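You operate a simulated robot arm through the tools that you are given. There is no shell and no other tool.

You are at the controls of a simulated robot arm. One attempt, no reset.

## Task
Shut the big door and slide its latch home.
Fine: open the grey flap, switch on, hold Down; switch off and shut the flap after. Where these are worked on the way, their far stop is far enough and under half their travel is too little: grey flap.
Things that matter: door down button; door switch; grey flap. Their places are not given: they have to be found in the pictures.

Only the result counts: the job must be done as asked and must still hold three seconds after the hand-in. Knocking over, shifting, dropping, spilling or breaking anything else fails it.

## Robot
A 6-joint arm with a two-finger gripper, fixed in place. Base frame: the origin is at the foot of the arm, x ahead of it, y to its left, z up. Readings come in mm, degrees, newtons and seconds.
Its first joint turns from -166.0 to 166.0 degrees. Payload 2.45 kg.
Tool frame: the origin (TCP) lies between the finger pads and is the grasp point; the fingertips stand 20 mm ahead of it; z points along the fingers, y is the line along which they close. Largest opening 140 mm; the body of the gripper starts 168 mm behind the TCP.
Orientation is that of the tool frame in the base frame, as a unit quaternion [x, y, z, w]. With the fingers straight down and closing along the base's y, the tool's x points along the base's -x, its y along +y and its z along -z.

## Interface
- The arm moves only by the tool arm_command. Its argument "steps" is a list of rows, each a list of 7 numbers: the turn, a rotation vector about the tool's x, y, z in rad, then the shift along the tool's x, y, z in mm, then the finger opening in mm, from 0 to 140. In form: [[ax, ay, az, dx, dy, dz, jaw], ...]. A call has 1 to 20 rows; each row is the pose to reach, as a shift and turn from the pose commanded when the call began, along the tool's axes at that moment. A row lasts 0.2 s, in which the tool goes at most 50 mm and 8.6 degrees; a call with a longer step from one row to the next is refused whole, and so is a gripper value outside its range. A pose out of reach is approached as far as the arm can. The call stops where the force on the tool passes 90 N (or 10 N more than at its start, if that is more) or the arm is blocked; 0.2 s more then pass. The fingers move at their own pace (about 45 mm/s each) and stop on an object; they squeeze with about 35 N. The grip force told is the motor's: it shows also when the fingers shut on nothing. Time passes only in rows, and 0.2 s behind the last, so rows that repeat a pose let the fingers close. The reply holds the time, the measured pose of the TCP, the force on the tool along the base axes, the opening and the grip force, in the units named above and with some noise, with the torque about the TCP (base axes, N m) and any sound that the robot's microphone picked up.
- Cameras (640 x 400 px; columns grow to the right, rows downward): "scene" is fixed at [221.1, 650.6, 1684.3]; the picture's right is [-0.77, -0.63, 0.00], its down [-0.27, 0.33, -0.90] and it looks along [0.57, -0.70, -0.43] (base axes); focal length 308 px, centre (320, 200). "wrist" rides on the gripper at [78, 11, -209] in the tool frame; the picture's right is [-0.14, 0.99, 0.00], its down [-0.92, -0.13, -0.37] and it looks along [-0.37, -0.05, 0.93] (tool axes); focal length 280 px, centre (320, 200).
- grab_frame(camera): a new picture of that camera. No time passes.
- pixel_to_xyz(camera, pixels): there is no depth. For up to 12 entries [column, row, z] of the newest picture of that camera ("zoom" is the newest enlarged one), the place [x, y] in the base frame at which the ray of that pixel passes the height z, good to about 3 mm. No time passes.
- zoom(camera, box): a new picture of the part [left, top, right, bottom] of that camera's present view, enlarged. No time passes.
- job_done(): hands the job in; it is judged then, once.

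Unless the task says otherwise, let go and move clear before handing in.

The tools are called as a command line: name --pt "numbers of a row" for each row, then --argument value for the rest, lists and objects as JSON in quotes. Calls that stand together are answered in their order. arm_command: Moves the arm, as the interface text tells. Its arguments: {"type":"object","properties":{"steps":{"type":"array","items":{"type":"array","items":{"type":"number"}}}},"required":["steps"]} The other tools are called the same way: grab_frame (camera) takes a picture; pixel_to_xyz (camera, pixels) gives the place at which the rays of pixels pass given heights; zoom (camera, box) takes an enlarged picture of a part of a camera's view; job_done () hands the job in.

At the start:

```text
time_s: 0.0
eef_pos: [557.2, -95.3, 1447.6]
tcp_rot: [0.0, 1.0, -0.001, 0.001]
force: [0.5, 0.2, -0.1]
moment: [0.02, 0.0, 0.02]
grip_width: 140.1
finger_force: 0.1
```

scene: 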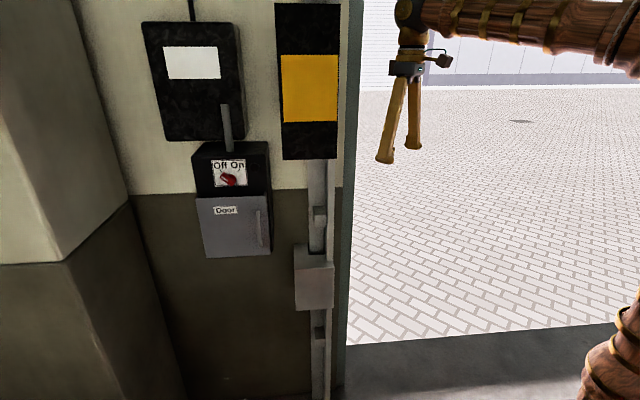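
wrist: 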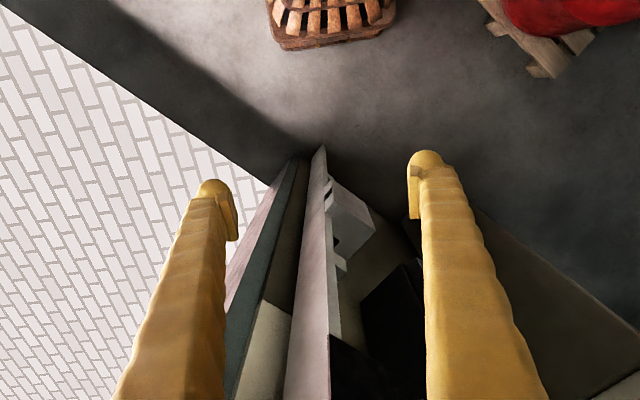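

The scene picture shows a switch box with a red switch near (228,178), a grey flap below it near (235,225), and a latch-like post near (315,275). I'll zoom in on these for detail.

zoom --camera "scene" --box '[180, 100, 300, 270]'

zoom --camera "scene" --box '[260, 150, 380, 400]'

zoom --camera "wrist" --box '[220, 120, 460, 400]'

```text
2.35 times, centred on (240, 185) of scene
```

zoom: 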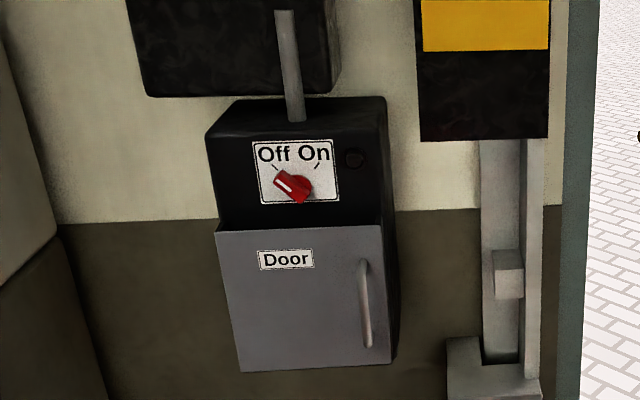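

```text
1.60 times, centred on (320, 275) of scene
```

zoom: 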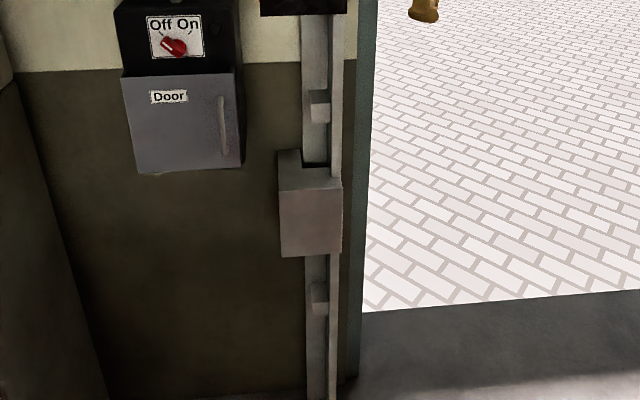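

```text
1.43 times, centred on (340, 260) of wrist
```

zoom: 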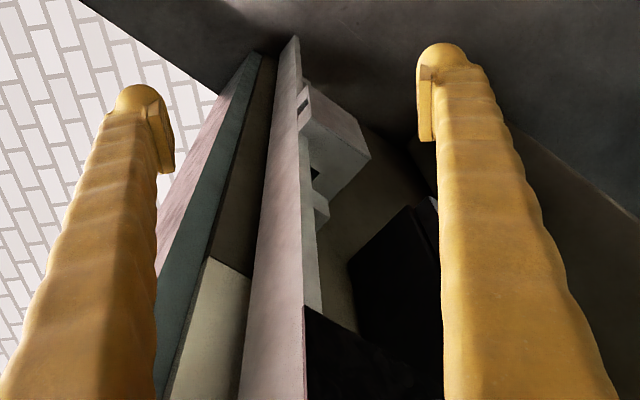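

The scene frame shows the panel facing the camera almost squarely, and the wrist frame shows the post edge near (325,200) and the latch box near (350,225). To locate the wall, I'll take rays for the same features in both cameras.

pixel_to_xyz --camera "scene" --pixels '[[294, 244, 1300], [294, 244, 900], [334, 264, 1300], [334, 264, 900], [345, 373, 0], [640, 325, 0], [345, 373, 600], [640, 325, 600], [270, 196, 1300], [200, 196, 1300], [270, 196, 1000], [200, 196, 1000]]'

pixel_to_xyz --camera "wrist" --pixels '[[325, 145, 0], [290, 160, 0], [20, 0, 0], [375, 218, 1300], [375, 218, 900], [330, 180, 1300], [330, 180, 900], [640, 330, 0], [640, 330, 600], [395, 215, 0], [395, 265, 1300], [395, 265, 1000]]'

```text
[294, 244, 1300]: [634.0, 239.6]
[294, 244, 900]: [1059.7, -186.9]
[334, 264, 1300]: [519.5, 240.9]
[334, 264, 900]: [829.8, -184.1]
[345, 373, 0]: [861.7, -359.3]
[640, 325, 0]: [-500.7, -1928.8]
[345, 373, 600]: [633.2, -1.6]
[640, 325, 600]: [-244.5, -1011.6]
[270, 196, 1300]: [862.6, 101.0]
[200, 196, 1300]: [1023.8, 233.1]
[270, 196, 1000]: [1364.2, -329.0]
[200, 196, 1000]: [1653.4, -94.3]
```

```text
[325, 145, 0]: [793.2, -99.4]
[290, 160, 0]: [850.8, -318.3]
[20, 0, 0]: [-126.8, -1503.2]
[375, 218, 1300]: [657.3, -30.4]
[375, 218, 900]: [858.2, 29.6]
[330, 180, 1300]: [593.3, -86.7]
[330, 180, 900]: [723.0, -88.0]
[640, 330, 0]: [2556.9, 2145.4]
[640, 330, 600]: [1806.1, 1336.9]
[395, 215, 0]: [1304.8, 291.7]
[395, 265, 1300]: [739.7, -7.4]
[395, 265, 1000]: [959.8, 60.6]
```

The threshold line on the floor, through (862,-359,0), runs along about (0.645,0.764). That puts the wall about 890 mm from the base, with the panel near (1080,90,1300). I'll swing the tool to point horizontally at the panel from a safe distance and look through the wrist camera.

arm_command --pt "0.0458 -0.125 0.0458 -18 37 16 140" --pt "0.0915 -0.25 0.0915 -36 74 33 140" --pt "0.137 -0.375 0.137 -55 110 49 140" --pt "0.183 -0.5 0.183 -73 147 66 140" --pt "0.229 -0.625 0.229 -91 184 82 140" --pt "0.2745 -0.75 0.2745 -110 220 98 140" --pt "0.32 -0.875 0.32 -128 257 115 140" --pt "0.366 -1.0 0.366 -146 294 131 140" --pt "0.412 -1.125 0.412 -164 331 148 140" --pt "0.4575 -1.25 0.4575 -182 367 164 140" --pt "0.503 -1.375 0.503 -201 404 181 140" --pt "0.549 -1.5 0.549 -219 441 197 140" --pt "0.549 -1.5 0.549 -219 441 197 140"

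grab_frame --camera "wrist"

grab_frame --camera "scene"

```text
time_s: 2.8
eef_pos: [775.9, 345.3, 1251.7]
tcp_rot: [0.242, 0.663, -0.243, 0.665]
force: [0.7, -0.2, -0.3]
moment: [-0.03, 0.01, 0.0]
grip_width: 140.2
finger_force: 0.0
```

```text
taken
```

wrist: 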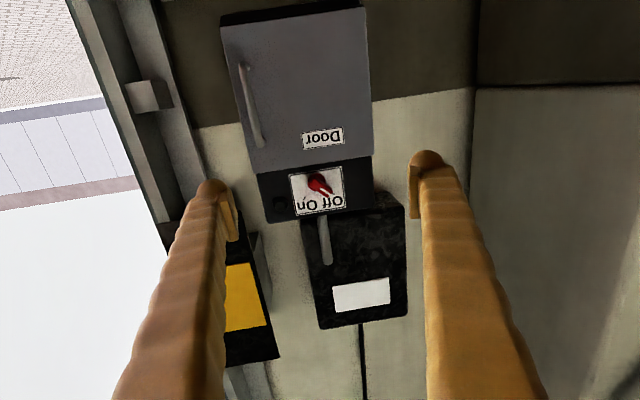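

```text
taken
```

scene: 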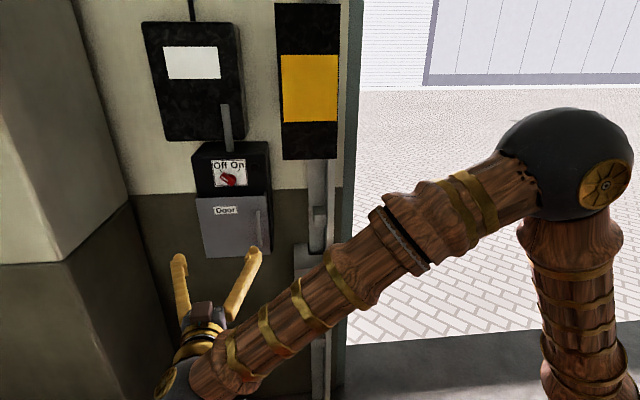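

The wrist view, upside down, now shows the closed flap, the switch at (318,185), the hazard-striped box and the rail. I'll zoom both cameras to triangulate.

zoom --camera "wrist" --box '[200, 0, 420, 230]'

zoom --camera "wrist" --box '[60, 0, 260, 240]'

zoom --camera "scene" --box '[180, 130, 300, 270]'

```text
1.74 times, centred on (310, 115) of wrist
```

zoom: 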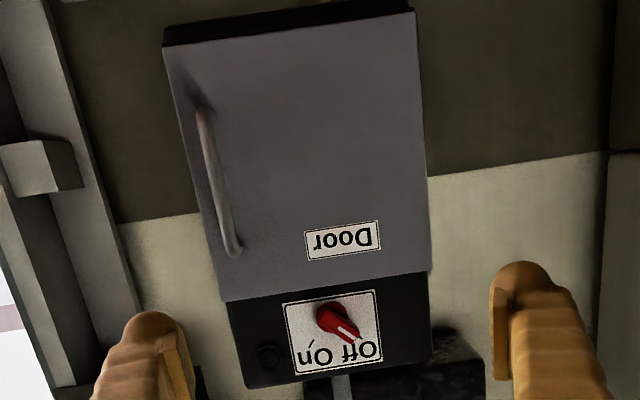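

```text
1.67 times, centred on (160, 120) of wrist
```

zoom: 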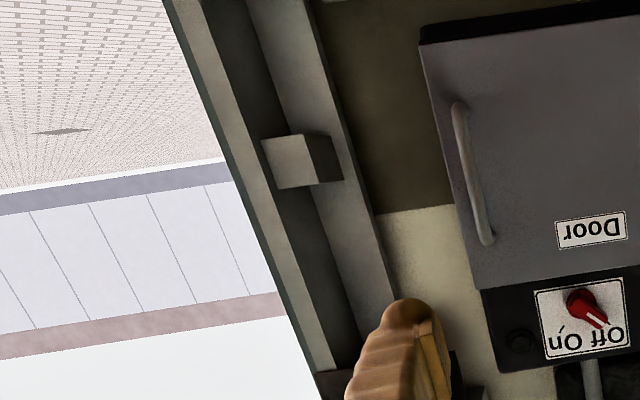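

```text
2.86 times, centred on (240, 200) of scene
```

zoom: 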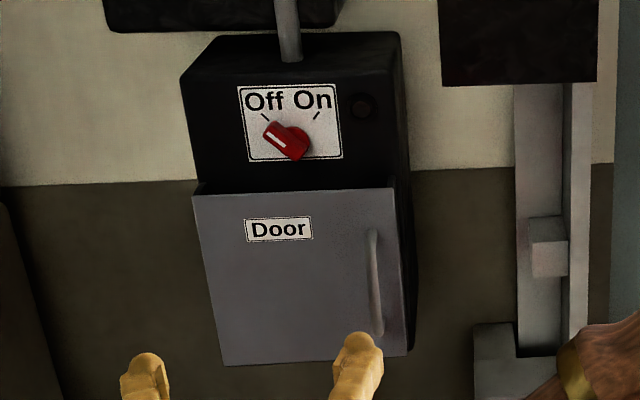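

Matching corners are visible in both views: flap TR at scene (265.6,195.4) and wrist (253.7,173.6), and BL at scene (206.8,258.1) and wrist (364.6,7). I'll take rays for each at two heights.

pixel_to_xyz --camera "scene" --pixels '[[195.2, 198.2, 1300], [195.2, 198.2, 1100], [265.6, 195.4, 1300], [265.6, 195.4, 1100], [270.4, 254.6, 1300], [270.4, 254.6, 1100], [206.8, 258.1, 1300], [206.8, 258.1, 1100], [258, 212, 1300], [258, 212, 1100], [260, 247, 1300], [260, 247, 1100]]'

pixel_to_xyz --camera "wrist" --pixels '[[373.2, 155.2, 1250], [373.2, 155.2, 1350], [253.7, 173.6, 1250], [253.7, 173.6, 1350], [220.9, 25.9, 1150], [220.9, 25.9, 1050], [364.6, 7, 1150], [364.6, 7, 1050], [260, 142, 1250], [260, 142, 1350], [242.5, 66.5, 1150], [242.5, 66.5, 1100]]'

```text
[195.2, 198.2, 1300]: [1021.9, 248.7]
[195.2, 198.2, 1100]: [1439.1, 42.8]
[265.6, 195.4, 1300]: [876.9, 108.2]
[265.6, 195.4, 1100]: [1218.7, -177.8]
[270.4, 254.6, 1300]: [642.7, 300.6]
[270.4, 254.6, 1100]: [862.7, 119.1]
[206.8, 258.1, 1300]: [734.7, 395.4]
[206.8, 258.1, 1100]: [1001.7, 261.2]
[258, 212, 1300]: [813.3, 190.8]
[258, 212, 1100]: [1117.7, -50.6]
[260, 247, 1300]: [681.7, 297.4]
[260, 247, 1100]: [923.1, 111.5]
```

```text
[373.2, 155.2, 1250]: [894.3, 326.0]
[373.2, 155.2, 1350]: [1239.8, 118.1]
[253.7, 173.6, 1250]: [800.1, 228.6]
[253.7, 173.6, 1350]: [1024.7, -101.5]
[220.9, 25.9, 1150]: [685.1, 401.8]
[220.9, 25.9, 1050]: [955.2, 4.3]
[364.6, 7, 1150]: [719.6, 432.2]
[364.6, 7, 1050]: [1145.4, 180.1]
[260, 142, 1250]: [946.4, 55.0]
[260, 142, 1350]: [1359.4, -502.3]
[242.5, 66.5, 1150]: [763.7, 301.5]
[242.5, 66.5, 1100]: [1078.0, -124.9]
```

Both rays meet well, giving flap corners of about TL(1039,240,1292), TR(892,94,1291), BR(892,96,1074) and BL(1033,246,1076). The handle is near (895,126) for z from 1130 to 1240. I'll move to a pre-grasp pose about 80 mm off the handle with the yaw corrected by 4°, then look again.

arm_command --pt "0.017 0 0 17 -21 20 120" --pt "0.034 0 0 34 -42 50 100" --pt "0.051 0 0 51 -63 85 80" --pt "0.068 0 0 67 -84.5 120 80" --pt "0.068 0 0 67 -84.5 152.5 80" --pt "0.068 0 0 67 -84.5 152.5 80"

grab_frame --camera "wrist"

zoom --camera "scene" --box '[180, 130, 300, 290]'

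```text
time_s: 4.2
eef_pos: [839.3, 184.2, 1181.1]
tcp_rot: [0.266, 0.655, -0.266, 0.656]
force: [0.8, 0.3, 0.0]
moment: [0.01, 0.02, 0.02]
grip_width: 79.9
finger_force: 0.1
```

```text
taken
```

wrist: 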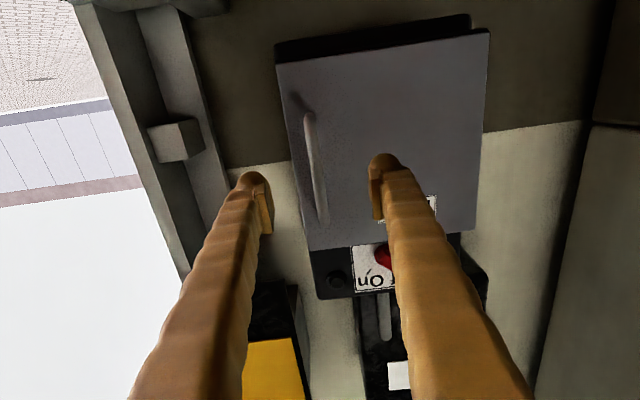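

```text
2.50 times, centred on (240, 210) of scene
```

zoom: 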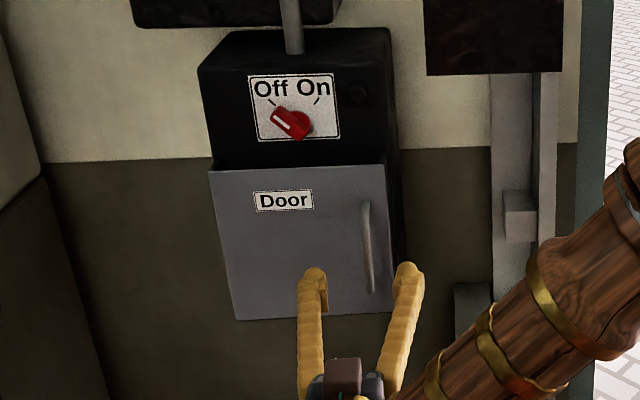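

The handle runs from (323,222) to (308,112) in the wrist view. It sits within about 3 mm of the finger centreline, with the flap face roughly 100 mm ahead of the TCP. I'll advance 70 mm and close on the handle.

arm_command --pt "0 0 0 0 -2 30 80" --pt "0 0 0 0 -2 55 70" --pt "0 0 0 0 -2 70 60" --pt "0 0 0 0 -2 70 40" --pt "0 0 0 0 -2 70 20" --pt "0 0 0 0 -2 70 0" --pt "0 0 0 0 -2 70 0" --pt "0 0 0 0 -2 70 0"

grab_frame --camera "wrist"

zoom --camera "scene" --box '[180, 130, 300, 290]'

```text
time_s: 6.0
eef_pos: [888.1, 132.3, 1182.9]
tcp_rot: [0.265, 0.655, -0.266, 0.656]
force: [2.4, 1.0, 0.8]
moment: [-0.03, 0.02, -0.05]
grip_width: 6.1
finger_force: 33.8
```

```text
taken
```

wrist: 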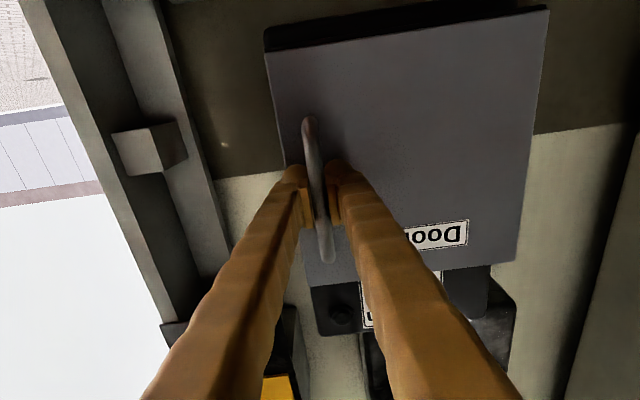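

```text
2.50 times, centred on (240, 210) of scene
```

zoom: 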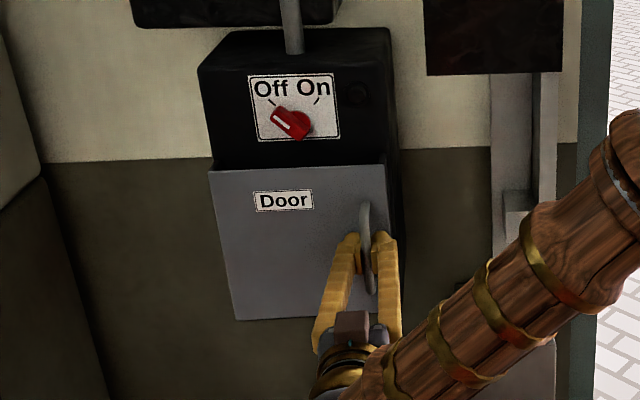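

The jaws stopped at 6.1 mm with 34 N, and both pictures show the handle between the fingers. I'll swing the flap about its left hinge, roughly 183 mm to tool +y, starting with 24°.

arm_command --pt "0.0698 0 0 0 2.4 -12.7 0" --pt "0.1396 0 0 0 5.8 -25.2 0" --pt "0.2094 0 0 0 10 -37.4 0" --pt "0.2793 0 0 0 15.1 -49.3 0" --pt "0.4189 0 0 0 27.6 -71.9 0" --pt "0.4189 0 0 0 27.6 -71.9 0"

grab_frame --camera "wrist"

zoom --camera "scene" --box '[150, 130, 310, 290]'

```text
time_s: 6.9
eef_pos: [873.1, 172.8, 1183.4]
tcp_rot: [0.341, 0.619, -0.339, 0.622]
force: [80.3, 14.9, -2.4]
moment: [-0.24, 0.21, -1.01]
grip_width: 6.6
finger_force: 35.1
stopped in row 4: the force on the tool passed its limit at 91 N (the readings are from after the stop); the commanded pose is now the measured one
```

```text
taken
```

wrist: 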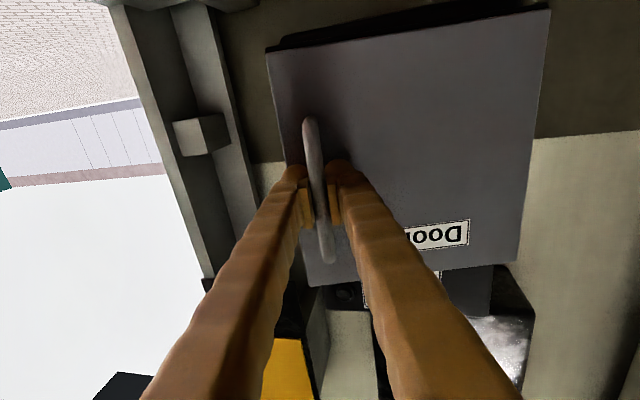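

```text
2.50 times, centred on (230, 210) of scene
```

zoom: 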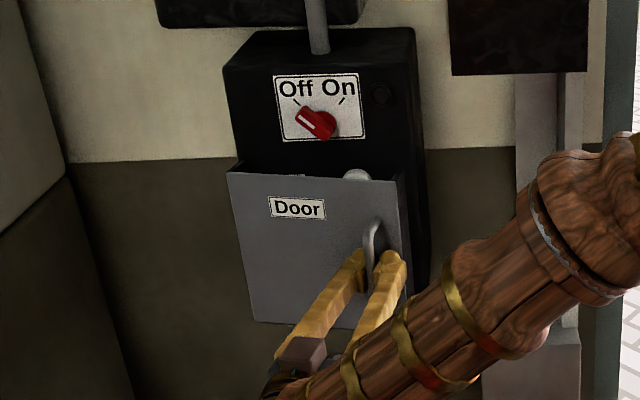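

The flap opened about 13° before a mostly radial 80 N load stopped the move, so the true hinge sits deeper, near (1052,221). I'll pause to let the load settle and read the force.

arm_command --pt "0 0 0 0 2 0 0" --pt "0 0 0 0 2 0 0"

```text
time_s: 7.5
eef_pos: [872.9, 173.8, 1183.8]
tcp_rot: [0.341, 0.619, -0.341, 0.62]
force: [81.4, 15.8, -6.0]
moment: [-0.14, 0.17, -0.99]
grip_width: 7.4
finger_force: 35.3
```

The load is still about 76 N along tool +y, towards the hinge. I'll shift in small steps that way to relieve it.

arm_command --pt "0 0 0 0 5 0 0" --pt "0 0 0 0 5 0 0"

```text
time_s: 8.1
eef_pos: [873.9, 174.0, 1184.3]
tcp_rot: [0.343, 0.618, -0.343, 0.619]
force: [-23.0, -5.7, -9.4]
moment: [-0.15, 0.0, 0.17]
grip_width: 6.2
finger_force: 34.6
```

A 5 mm shift took the load from +80 N to -23 N, so the true path is well constrained and the hinge fits near (1052,214). I'll continue the arc with that centre for another 12°.

arm_command --pt "0.0349 0 0 0 1.2 -6 0" --pt "0.0698 0 0 0 3.6 -11.9 0" --pt "0.1047 0 0 0 6.3 -17.7 0" --pt "0.1396 0 0 0 9.1 -23.4 0" --pt "0.1745 0 0 0 12.3 -29 0" --pt "0.2094 0 0 0 15.4 -34.5 0" --pt "0.2094 0 0 0 15.4 -34.5 0"

```text
time_s: 9.7
eef_pos: [868.6, 214.2, 1185.5]
tcp_rot: [0.405, 0.579, -0.404, 0.582]
force: [-79.5, 1.7, -13.2]
moment: [-0.3, 0.16, 0.82]
grip_width: 5.9
finger_force: 34.0
```

The load is now about -75 N along tool y, which puts the hinge near (1057,222). I'll relieve it by 3.5 mm and swing another 12°.

arm_command --pt "0 0 0 0 -3.5 0 0" --pt "0.0349 0 0 0 -1.5 -6.4 0" --pt "0.0698 0 0 0 1 -12.7 0" --pt "0.1047 0 0 0 3.5 -18.9 0" --pt "0.1396 0 0 0 6.4 -24.9 0" --pt "0.1745 0 0 0 9.5 -30.9 0" --pt "0.2094 0 0 0 12.6 -36.8 0" --pt "0.2094 0 0 0 12.6 -36.8 0"

grab_frame --camera "wrist"

zoom --camera "scene" --box '[150, 130, 310, 290]'

```text
time_s: 11.5
eef_pos: [869.4, 252.4, 1184.3]
tcp_rot: [0.463, 0.534, -0.462, 0.536]
force: [72.6, -16.8, 27.7]
moment: [0.4, 0.22, -0.97]
grip_width: 6.3
finger_force: 34.5
```

```text
taken
```

wrist: 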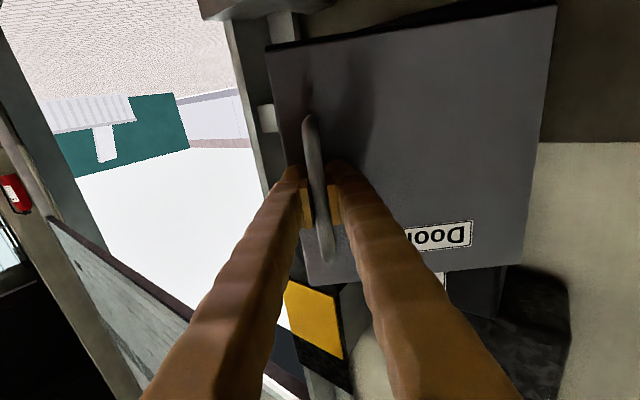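

```text
2.50 times, centred on (230, 210) of scene
```

zoom: 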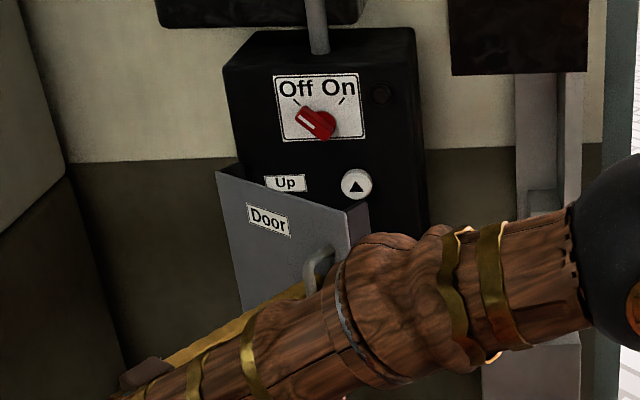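

The flap stands at about 38° and the Up button has appeared at scene zoom (356,185), with Down presumably below it. I'll relieve the load, let go and back off from the handle.

arm_command --pt "0 0 0 0 3.5 0 0" --pt "0 0 0 0 3.5 0 0" --pt "0 0 0 0 3.5 0 20" --pt "0 0 0 0 3.5 0 40" --pt "0 0 0 0 3.5 0 40" --pt "0 0 0 0 3.5 -30 40" --pt "0 0 0 0 3.5 -60 40" --pt "0 0 0 0 3.5 -80 40"

grab_frame --camera "wrist"

grab_frame --camera "scene"

```text
time_s: 13.3
eef_pos: [863.3, 320.8, 1178.8]
tcp_rot: [0.46, 0.54, -0.456, 0.538]
force: [0.5, 0.1, 0.5]
moment: [0.06, 0.0, -0.01]
grip_width: 39.8
finger_force: 0.1
out of reach, approached as far as the arm can: row 8
```

```text
taken
```

wrist: 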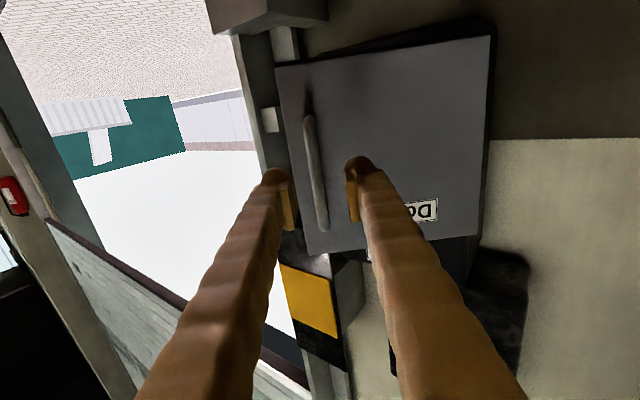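

```text
taken
```

scene: 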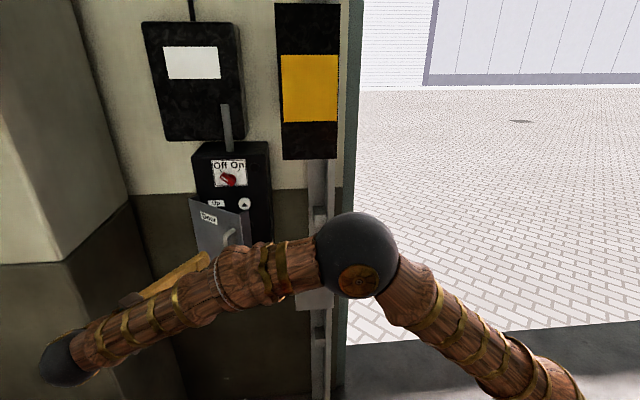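

The flap stays put at about 38°. I'll swing the tool out around the flap's free edge, near (848,221), to reach its inner side, and close the jaws on the way.

arm_command --pt "-0.132 0 0 0 -12 1 30" --pt "-0.264 0 0 0 -25 2 20" --pt "-0.396 0 0 0 -38 3 10" --pt "-0.53 0 0 0 -52 4 0" --pt "-0.66 0 0 0 -65 5 0" --pt "-0.795 0 0 0 -78 6 0" --pt "-0.927 0 0 0 -90 6.5 0" --pt "-1.059 0 0 0 -97 40 0" --pt "-1.059 0 0 0 -103 78 0" --pt "-1.059 0 0 0 -108 115 0" --pt "-1.059 0 0 0 -108 115 0"

grab_frame --camera "wrist"

grab_frame --camera "scene"

```text
time_s: 15.7
eef_pos: [774.5, 190.4, 1180.7]
tcp_rot: [0.129, 0.694, -0.129, 0.696]
force: [-0.4, 0.4, 0.1]
moment: [0.04, -0.01, 0.01]
grip_width: 0.1
finger_force: 29.2
```

```text
taken
```

wrist: 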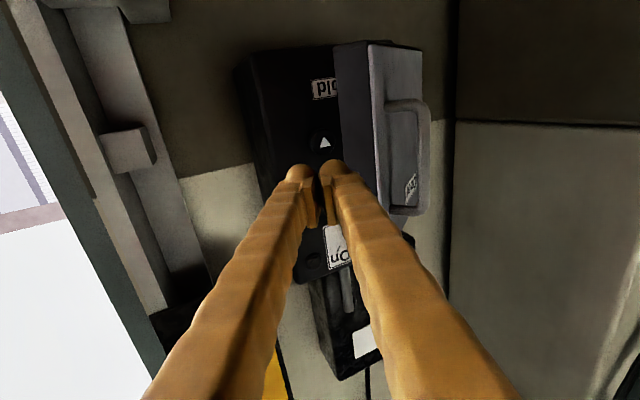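

```text
taken
```

scene: 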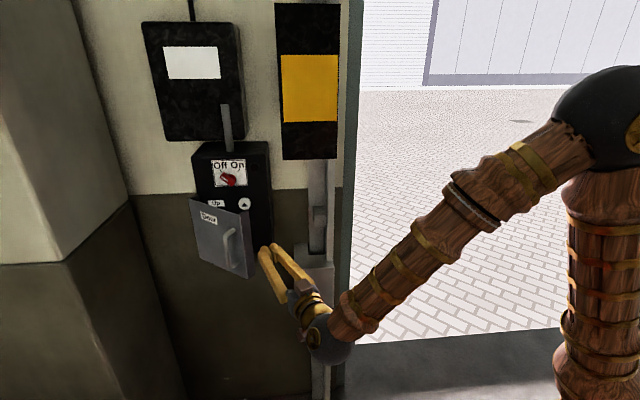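

The wrist view shows the flap edge-on at x from about 340 to 430, with the handle on its right, and the fingertips just left of it at (315,170). I'll zoom in to confirm the gap before inserting.

zoom --camera "wrist" --box '[220, 20, 460, 220]'

zoom --camera "scene" --box '[170, 130, 330, 330]'

```text
2.00 times, centred on (340, 120) of wrist
```

zoom: 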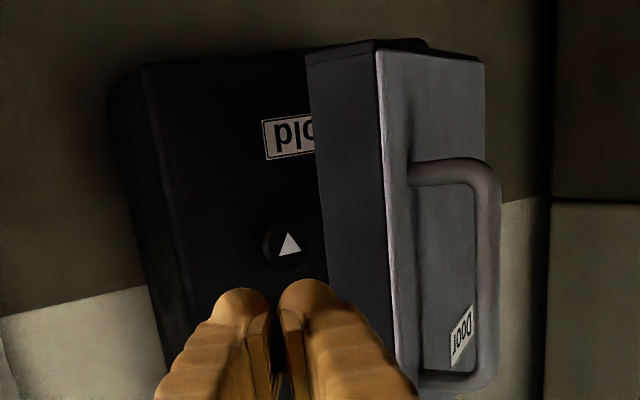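

```text
2.00 times, centred on (250, 230) of scene
```

zoom: 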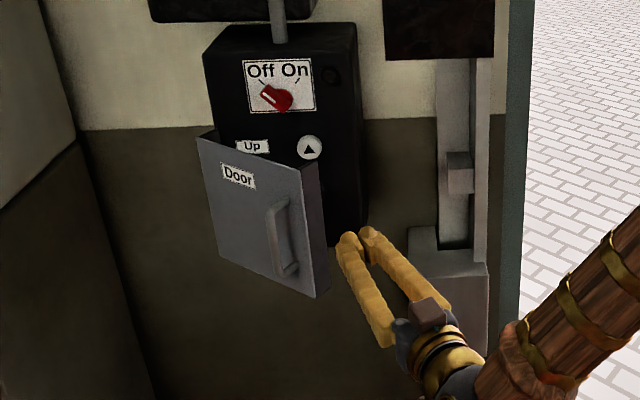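

The pictures show the lid has a skirt about 38 mm deep, and a Hold label and the Down arrow lie behind it. I'll shift 15 mm clear of the skirt, slide the closed fingers in along its inner side, and push it open sideways.

arm_command --pt "0 0 0 0 -15 20 0" --pt "0 0 0 0 -15 55 0" --pt "0 0 0 0 -15 90 0" --pt "0 0 0 0 -3 90 0" --pt "0 0 0 0 9 90 0" --pt "0 0 0 0 24 90 0" --pt "0 0 0 0 39 90 0" --pt "0 0 0 0 54 90 0" --pt "0 0 0 0 69 90 0" --pt "0 0 0 0 84 88 0" --pt "0 0 0 0 99 86 0"

grab_frame --camera "wrist"

grab_frame --camera "scene"

```text
time_s: 18.1
eef_pos: [886.4, 253.9, 1180.2]
tcp_rot: [0.129, 0.694, -0.129, 0.696]
force: [-0.4, -0.2, -1.3]
moment: [-0.01, 0.04, 0.03]
grip_width: 0.0
finger_force: 29.1
```

```text
taken
```

wrist: 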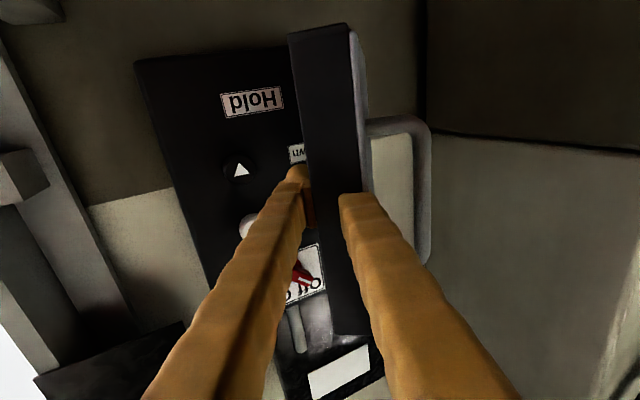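

```text
taken
```

scene: 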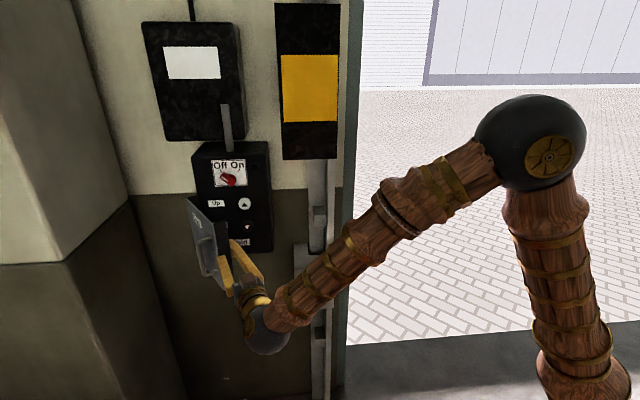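

The flap is now well past half, near 70–75°, with no resisting force. I'll keep pushing towards its stop.

arm_command --pt "0 0 0 0 12 2 0" --pt "0 0 0 0 24 4 0" --pt "0 0 0 0 36 7 0" --pt "0 0 0 0 46 11 0" --pt "0 0 0 0 56 15 0" --pt "0 0 0 0 64 19 0" --pt "0 0 0 0 72 23 0"

grab_frame --camera "wrist"

zoom --camera "scene" --box '[150, 130, 310, 290]'

```text
time_s: 19.7
eef_pos: [935.4, 313.0, 1180.3]
tcp_rot: [0.13, 0.694, -0.13, 0.696]
force: [-0.1, 0.1, -0.4]
moment: [0.0, -0.04, -0.04]
grip_width: 0.2
finger_force: 28.8
```

```text
taken
```

wrist: 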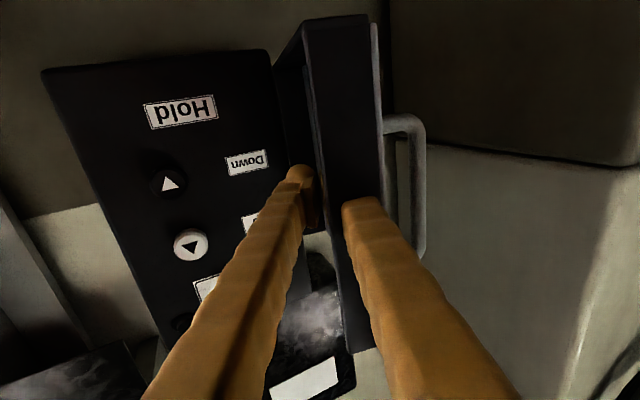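

```text
2.50 times, centred on (230, 210) of scene
```

zoom: 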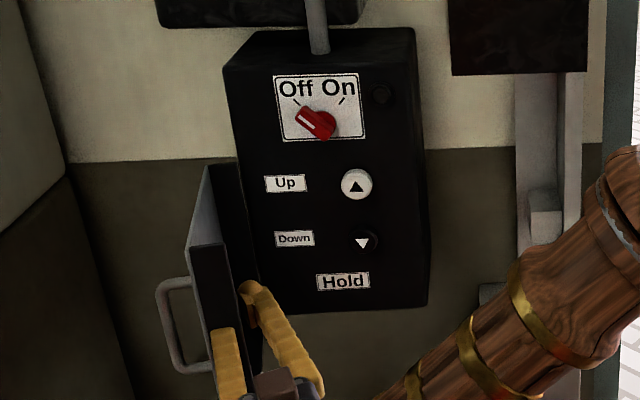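

Both buttons are now visible and the flap is at about 88°, still with no stop felt. I'll push up to 60 mm more to find the stop.

arm_command --pt "0 0 0 0 10 2 0" --pt "0 0 0 0 20 5 0" --pt "0 0 0 0 30 8 0" --pt "0 0 0 0 38 12 0" --pt "0 0 0 0 46 16 0" --pt "0 0 0 0 54 20 0" --pt "0 0 0 0 62 24 0"

grab_frame --camera "wrist"

zoom --camera "scene" --box '[150, 130, 310, 290]'

```text
time_s: 21.3
eef_pos: [980.0, 363.0, 1180.7]
tcp_rot: [0.13, 0.694, -0.129, 0.697]
force: [0.1, 0.1, 0.0]
moment: [0.0, 0.02, -0.01]
grip_width: 0.0
finger_force: 30.0
```

```text
taken
```

wrist: 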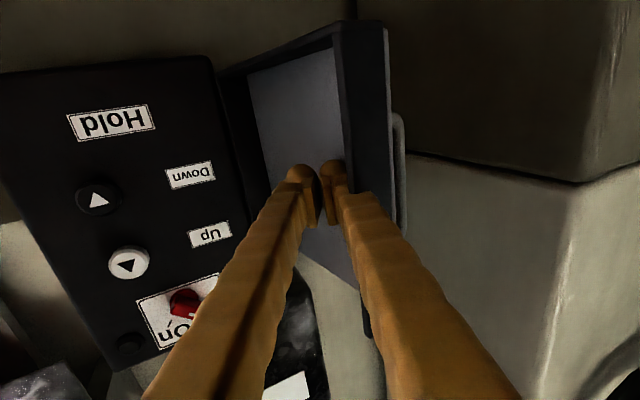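

```text
2.50 times, centred on (230, 210) of scene
```

zoom: 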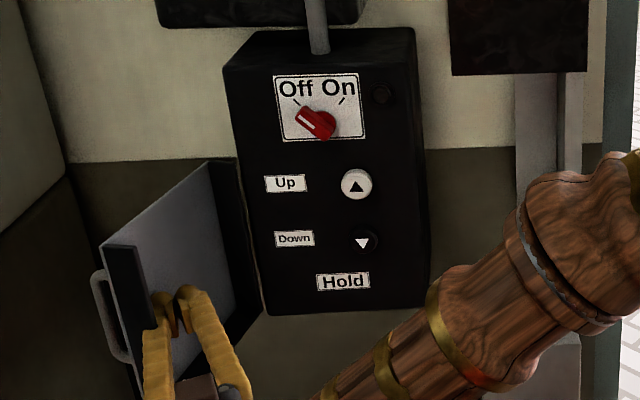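

The flap now stands about 110° open and stays, with the switch at scene zoom (316,123), Up at (357,184) and Down at (364,240). I'll take rays on the buttons and knob before withdrawing the fingers from the lid.

pixel_to_xyz --camera "scene" --pixels '[[247.6, 226, 1200], [247.6, 226, 1100], [244.8, 203.6, 1300], [244.8, 203.6, 1200], [229, 180, 1350], [229, 180, 1250], [254.2, 167.6, 1350], [254.2, 167.6, 1300]]'

pixel_to_xyz --camera "wrist" --pixels '[[97, 198, 1200], [97, 198, 1250], [128, 263, 1250], [128, 263, 1300], [183, 303, 1300], [183, 303, 1350], [131, 343, 1300], [131, 343, 1350]]'

```text
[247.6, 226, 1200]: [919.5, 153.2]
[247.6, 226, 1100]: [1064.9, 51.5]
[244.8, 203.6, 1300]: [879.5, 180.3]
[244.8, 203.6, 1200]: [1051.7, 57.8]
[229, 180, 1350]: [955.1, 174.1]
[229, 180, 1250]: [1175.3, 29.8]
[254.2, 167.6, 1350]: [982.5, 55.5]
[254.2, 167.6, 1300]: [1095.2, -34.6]
```

```text
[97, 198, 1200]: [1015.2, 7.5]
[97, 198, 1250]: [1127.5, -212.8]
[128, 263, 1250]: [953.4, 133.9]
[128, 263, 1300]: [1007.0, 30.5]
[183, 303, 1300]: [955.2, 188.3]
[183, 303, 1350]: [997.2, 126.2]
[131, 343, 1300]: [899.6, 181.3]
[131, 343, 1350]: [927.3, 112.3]
```

The rays give Down≈(957,124,1174), Up≈(958,124,1254), knob≈(985,149,1336) and the panel face at about a=610 along (0.718,-0.697). I'll withdraw from the lid sideways and then back, and zoom in on the knob.

arm_command --pt "0 0 0 0 -25 0 0" --pt "0 0 0 0 -50 -10 0" --pt "0 0 0 0 -65 -50 0" --pt "0.1 0 0 0 -70 -90 0" --pt "0.2 0 0 -10 -70 -120 0" --pt "0.3 0 0 -30 -70 -130 0" --pt "0.403 0 0 -50 -70 -140 0" --pt "0.403 0 0 -50 -70 -140 0"

grab_frame --camera "wrist"

zoom --camera "scene" --box '[195, 135, 285, 195]'

grab_frame --camera "scene"

```text
time_s: 23.1
eef_pos: [824.6, 346.5, 1229.6]
tcp_rot: [0.266, 0.654, -0.266, 0.656]
force: [-0.7, -0.3, -0.1]
moment: [0.0, 0.0, -0.06]
grip_width: 0.0
finger_force: 29.3
```

```text
taken
```

wrist: 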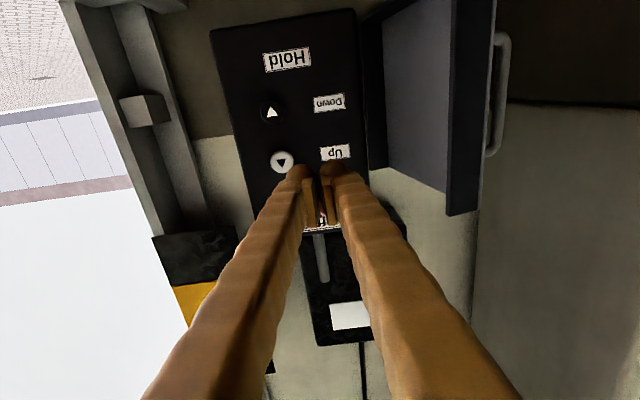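

```text
6.67 times, centred on (240, 165) of scene
```

zoom: 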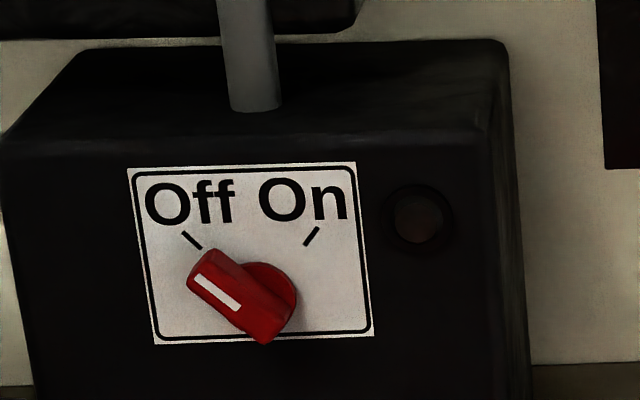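

```text
taken
```

scene: 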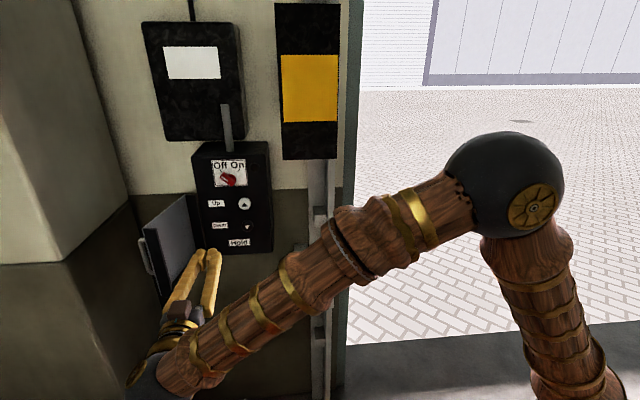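

The zoom shows a bar knob pointing 45° up-left to Off, with its pivot near zoom (253,291) at panel level. The On mark is a 90° clockwise turn away. I'll get the pivot ray.

pixel_to_xyz --camera "zoom" --pixels '[[253, 291, 1350], [253, 291, 1330], [192, 240, 1370], [311, 236, 1370], [200, 268, 1350], [272, 332, 1320], [128, 168, 1390], [373, 335, 1320]]'

```text
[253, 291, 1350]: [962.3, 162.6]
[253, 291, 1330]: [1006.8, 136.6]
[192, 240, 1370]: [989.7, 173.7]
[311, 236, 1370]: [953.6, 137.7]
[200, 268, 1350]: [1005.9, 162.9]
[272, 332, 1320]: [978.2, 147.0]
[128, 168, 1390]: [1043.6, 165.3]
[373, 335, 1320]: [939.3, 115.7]
```

The knob axis works out at u≈795, z≈1338, with the panel face at about a=610. I'll move in front of it, turn the gripper -45° so the jaws straddle the bar, and check with the wrist camera.

arm_command --pt "0 0 -0.131 -18 -5 20 10" --pt "0 0 -0.262 -36 -10 40 20" --pt "0 0 -0.393 -54 -15 60 30" --pt "0 0 -0.524 -72 -20 80 40" --pt "0 0 -0.655 -90 -25 100 50" --pt "0 0 -0.785 -108.4 -28.5 115 60" --pt "0 0 -0.785 -108.4 -28.5 115 60"

grab_frame --camera "wrist"

zoom --camera "scene" --box '[170, 110, 310, 250]'

```text
time_s: 24.7
eef_pos: [888.3, 247.6, 1340.8]
tcp_rot: [-0.005, 0.706, -0.496, 0.505]
force: [-0.2, -0.4, -0.3]
moment: [0.02, -0.02, 0.02]
grip_width: 60.0
finger_force: 0.1
```

```text
taken
```

wrist: 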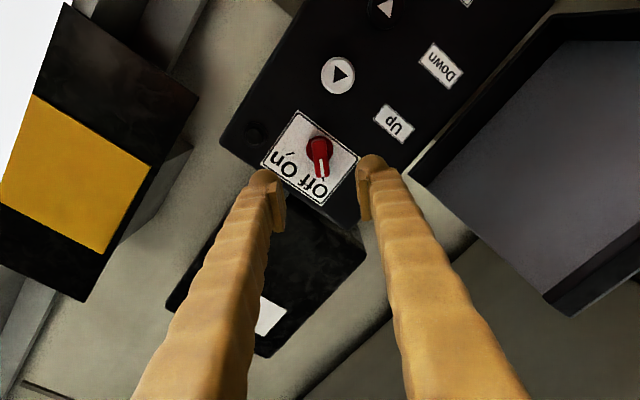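

```text
2.86 times, centred on (240, 180) of scene
```

zoom: 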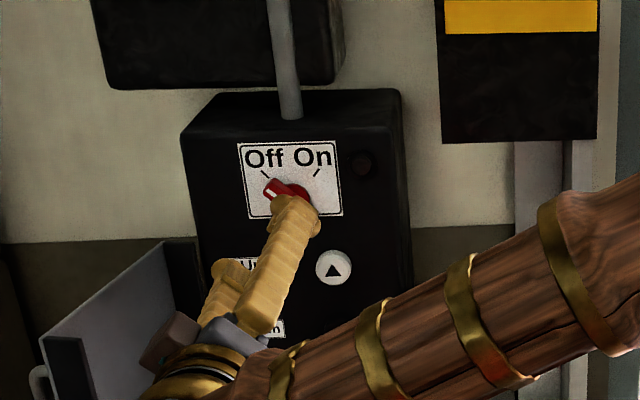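

In the wrist view the knob sits between the fingertips, with its bar aligned to the jaws and its pivot near (319,150), close to the predicted (320,155). I'll zoom to check the offset.

zoom --camera "wrist" --box '[250, 90, 390, 220]'

```text
3.08 times, centred on (320, 155) of wrist
```

zoom: 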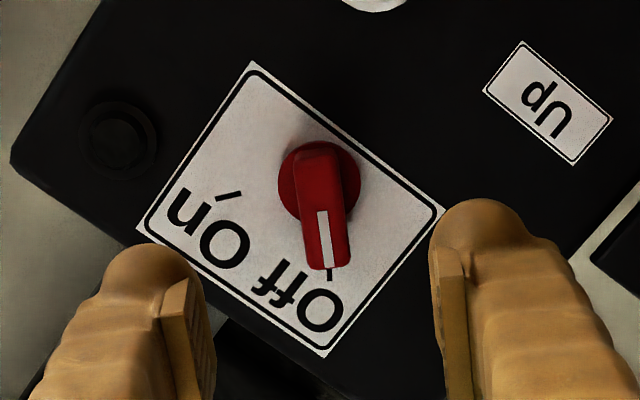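

pixel_to_xyz --camera "wrist" --pixels '[[319.7, 149.5, 1330], [319.7, 149.5, 1340], [319.7, 149.5, 1320], [322.5, 177, 1350], [322.5, 177, 1370]]'

```text
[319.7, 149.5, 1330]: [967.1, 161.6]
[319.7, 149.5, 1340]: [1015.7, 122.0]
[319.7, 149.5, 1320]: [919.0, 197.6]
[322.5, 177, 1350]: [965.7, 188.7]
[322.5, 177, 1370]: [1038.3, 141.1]
```

The wrist ray puts the pivot at u≈792, z≈1334 against the scene's (795,1338), so I'll correct by +5.8 mm in tool x and +1 in y. Then I'll advance until the tips overlap the bar and close gently.

arm_command --pt "0 0 0 5.8 1 30 60" --pt "0 0 0 5.8 1 60 60" --pt "0 0 0 5.8 1 85 50" --pt "0 0 0 5.8 1 100 45" --pt "0 0 0 5.8 1 106 40" --pt "0 0 0 5.8 1 110 40" --pt "0 0 0 5.8 1 110 30" --pt "0 0 0 5.8 1 110 20" --pt "0 0 0 5.8 1 110 10" --pt "0 0 0 5.8 1 110 10"

zoom --camera "wrist" --box '[220, 80, 420, 240]'

zoom --camera "scene" --box '[190, 130, 290, 230]'

```text
time_s: 26.9
eef_pos: [963.3, 168.1, 1335.0]
tcp_rot: [-0.006, 0.706, -0.496, 0.505]
force: [3.7, -2.9, 1.4]
moment: [-0.01, -0.04, 0.04]
grip_width: 16.9
finger_force: 38.4
```

```text
2.50 times, centred on (320, 160) of wrist
```

zoom: 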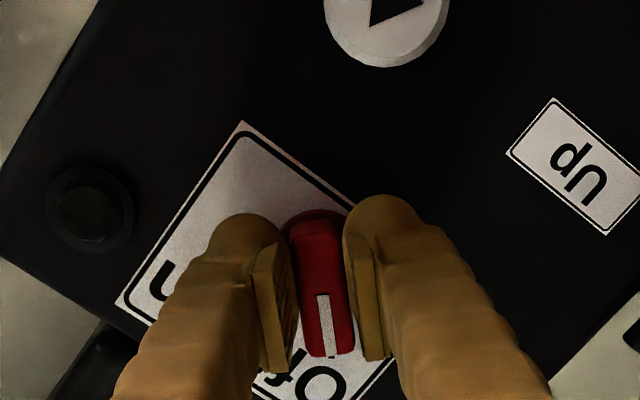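

```text
4.00 times, centred on (240, 180) of scene
```

zoom: 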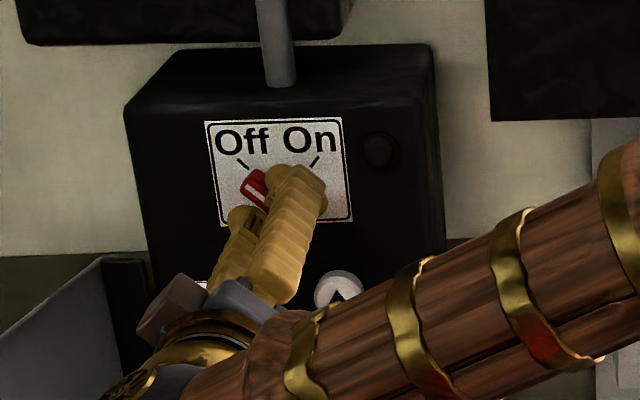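

The jaws closed on the bar at 16.9 mm with almost no side force. I'll ease to 18 mm and turn +90° about the tool axis towards On.

arm_command --pt "0 0 0.131 0 0 0 18" --pt "0 0 0.262 0 0 0 18" --pt "0 0 0.393 0 0 0 18" --pt "0 0 0.524 0 0 0 18" --pt "0 0 0.654 0 0 0 18" --pt "0 0 0.785 0 0 0 18" --pt "0 0 0.916 0 0 0 18" --pt "0 0 1.047 0 0 0 18" --pt "0 0 1.178 0 0 0 18" --pt "0 0 1.309 0 0 0 18" --pt "0 0 1.44 0 0 0 18" --pt "0 0 1.571 0 0 0 18" --pt "0 0 1.62 0 0 0 18"

zoom --camera "wrist" --box '[220, 80, 420, 240]'

zoom --camera "scene" --box '[190, 130, 290, 230]'

```text
time_s: 29.7
eef_pos: [963.0, 169.0, 1335.0]
tcp_rot: [0.508, 0.49, 0.024, 0.708]
force: [1.3, 0.4, 0.8]
moment: [-0.01, 0.0, 0.0]
grip_width: 19.3
finger_force: 0.9
```

```text
2.50 times, centred on (320, 160) of wrist
```

zoom: 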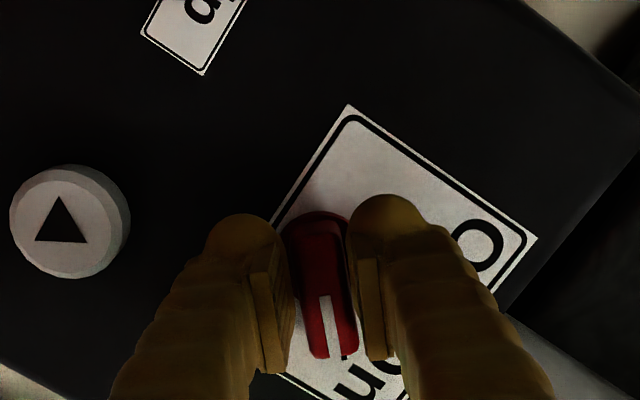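

```text
4.00 times, centred on (240, 180) of scene
```

zoom: 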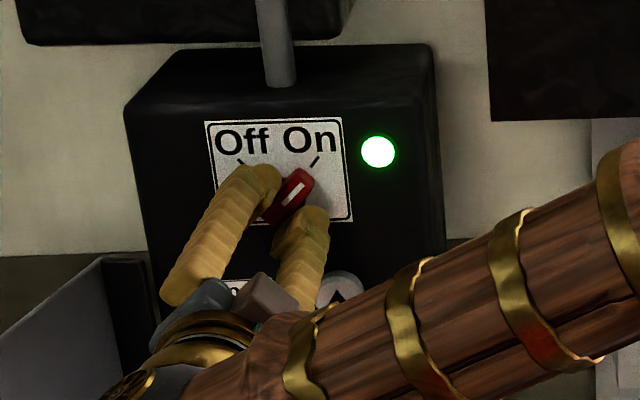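

The green lamp is lit and the bar points to On. I'll open the jaws, back straight off, then turn the gripper back level and close it for pressing.

arm_command --pt "0 0 0 0 0 0 40" --pt "0 0 0 0 0 0 50" --pt "0 0 0 0 0 -30 50" --pt "0 0 0 0 0 -65 50" --pt "0 0 -0.14 0 0 -100 40" --pt "0 0 -0.28 0 0 -110 20" --pt "0 0 -0.42 0 0 -110 0" --pt "0 0 -0.56 0 0 -110 0" --pt "0 0 -0.7 0 0 -110 0" --pt "0 0 -0.835 0 0 -110 0" --pt "0 0 -0.835 0 0 -110 0"

grab_frame --camera "scene"

grab_frame --camera "wrist"

```text
time_s: 32.1
eef_pos: [884.4, 243.5, 1333.3]
tcp_rot: [0.265, 0.654, -0.266, 0.656]
force: [0.1, -0.3, 0.2]
moment: [0.0, -0.01, -0.01]
grip_width: 0.0
finger_force: 29.5
```

```text
taken
```

scene: 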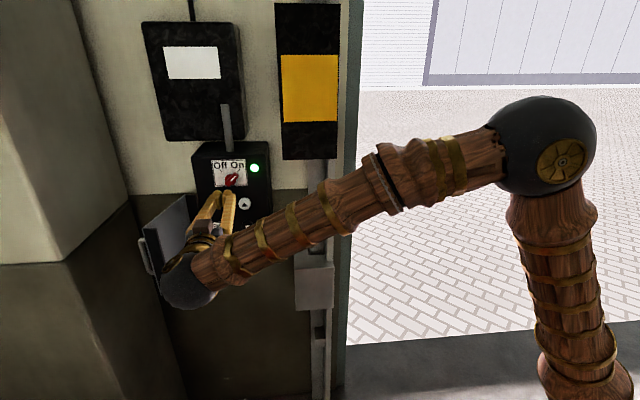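

```text
taken
```

wrist: 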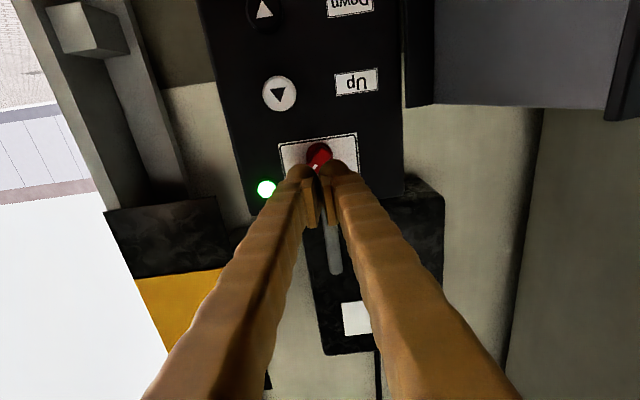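

I'm clear of the knob. I'll drop to Down's height (z≈1174, u≈756) while staying back from the panel, then check the alignment.

arm_command --pt "0 0 0 40 -9 0 0" --pt "0 0 0 80 -18 0 0" --pt "0 0 0 120 -27 0 0" --pt "0 0 0 159 -35 20 0" --pt "0 0 0 159 -35 50 0" --pt "0 0 0 159 -35 50 0"

grab_frame --camera "wrist"

zoom --camera "scene" --box '[190, 150, 290, 250]'

```text
time_s: 33.5
eef_pos: [896.0, 182.5, 1176.5]
tcp_rot: [0.266, 0.654, -0.265, 0.657]
force: [-1.1, 1.4, -0.3]
moment: [0.0, 0.01, 0.03]
grip_width: 0.0
finger_force: 29.5
```

```text
taken
```

wrist: 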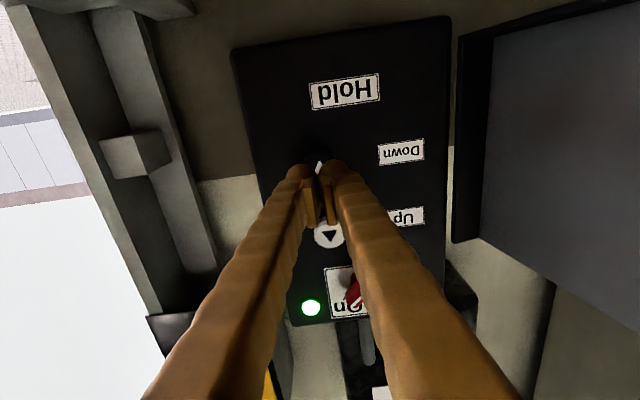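

```text
4.00 times, centred on (240, 200) of scene
```

zoom: 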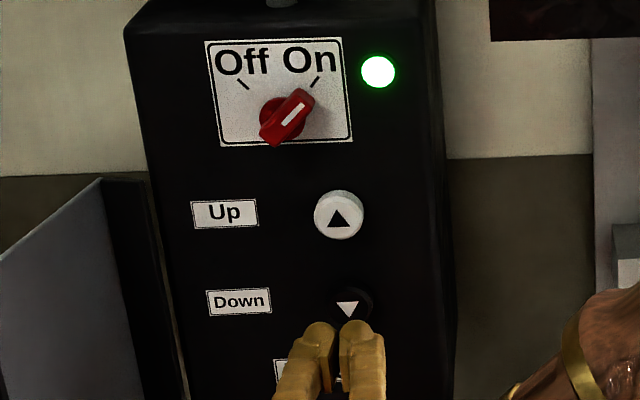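

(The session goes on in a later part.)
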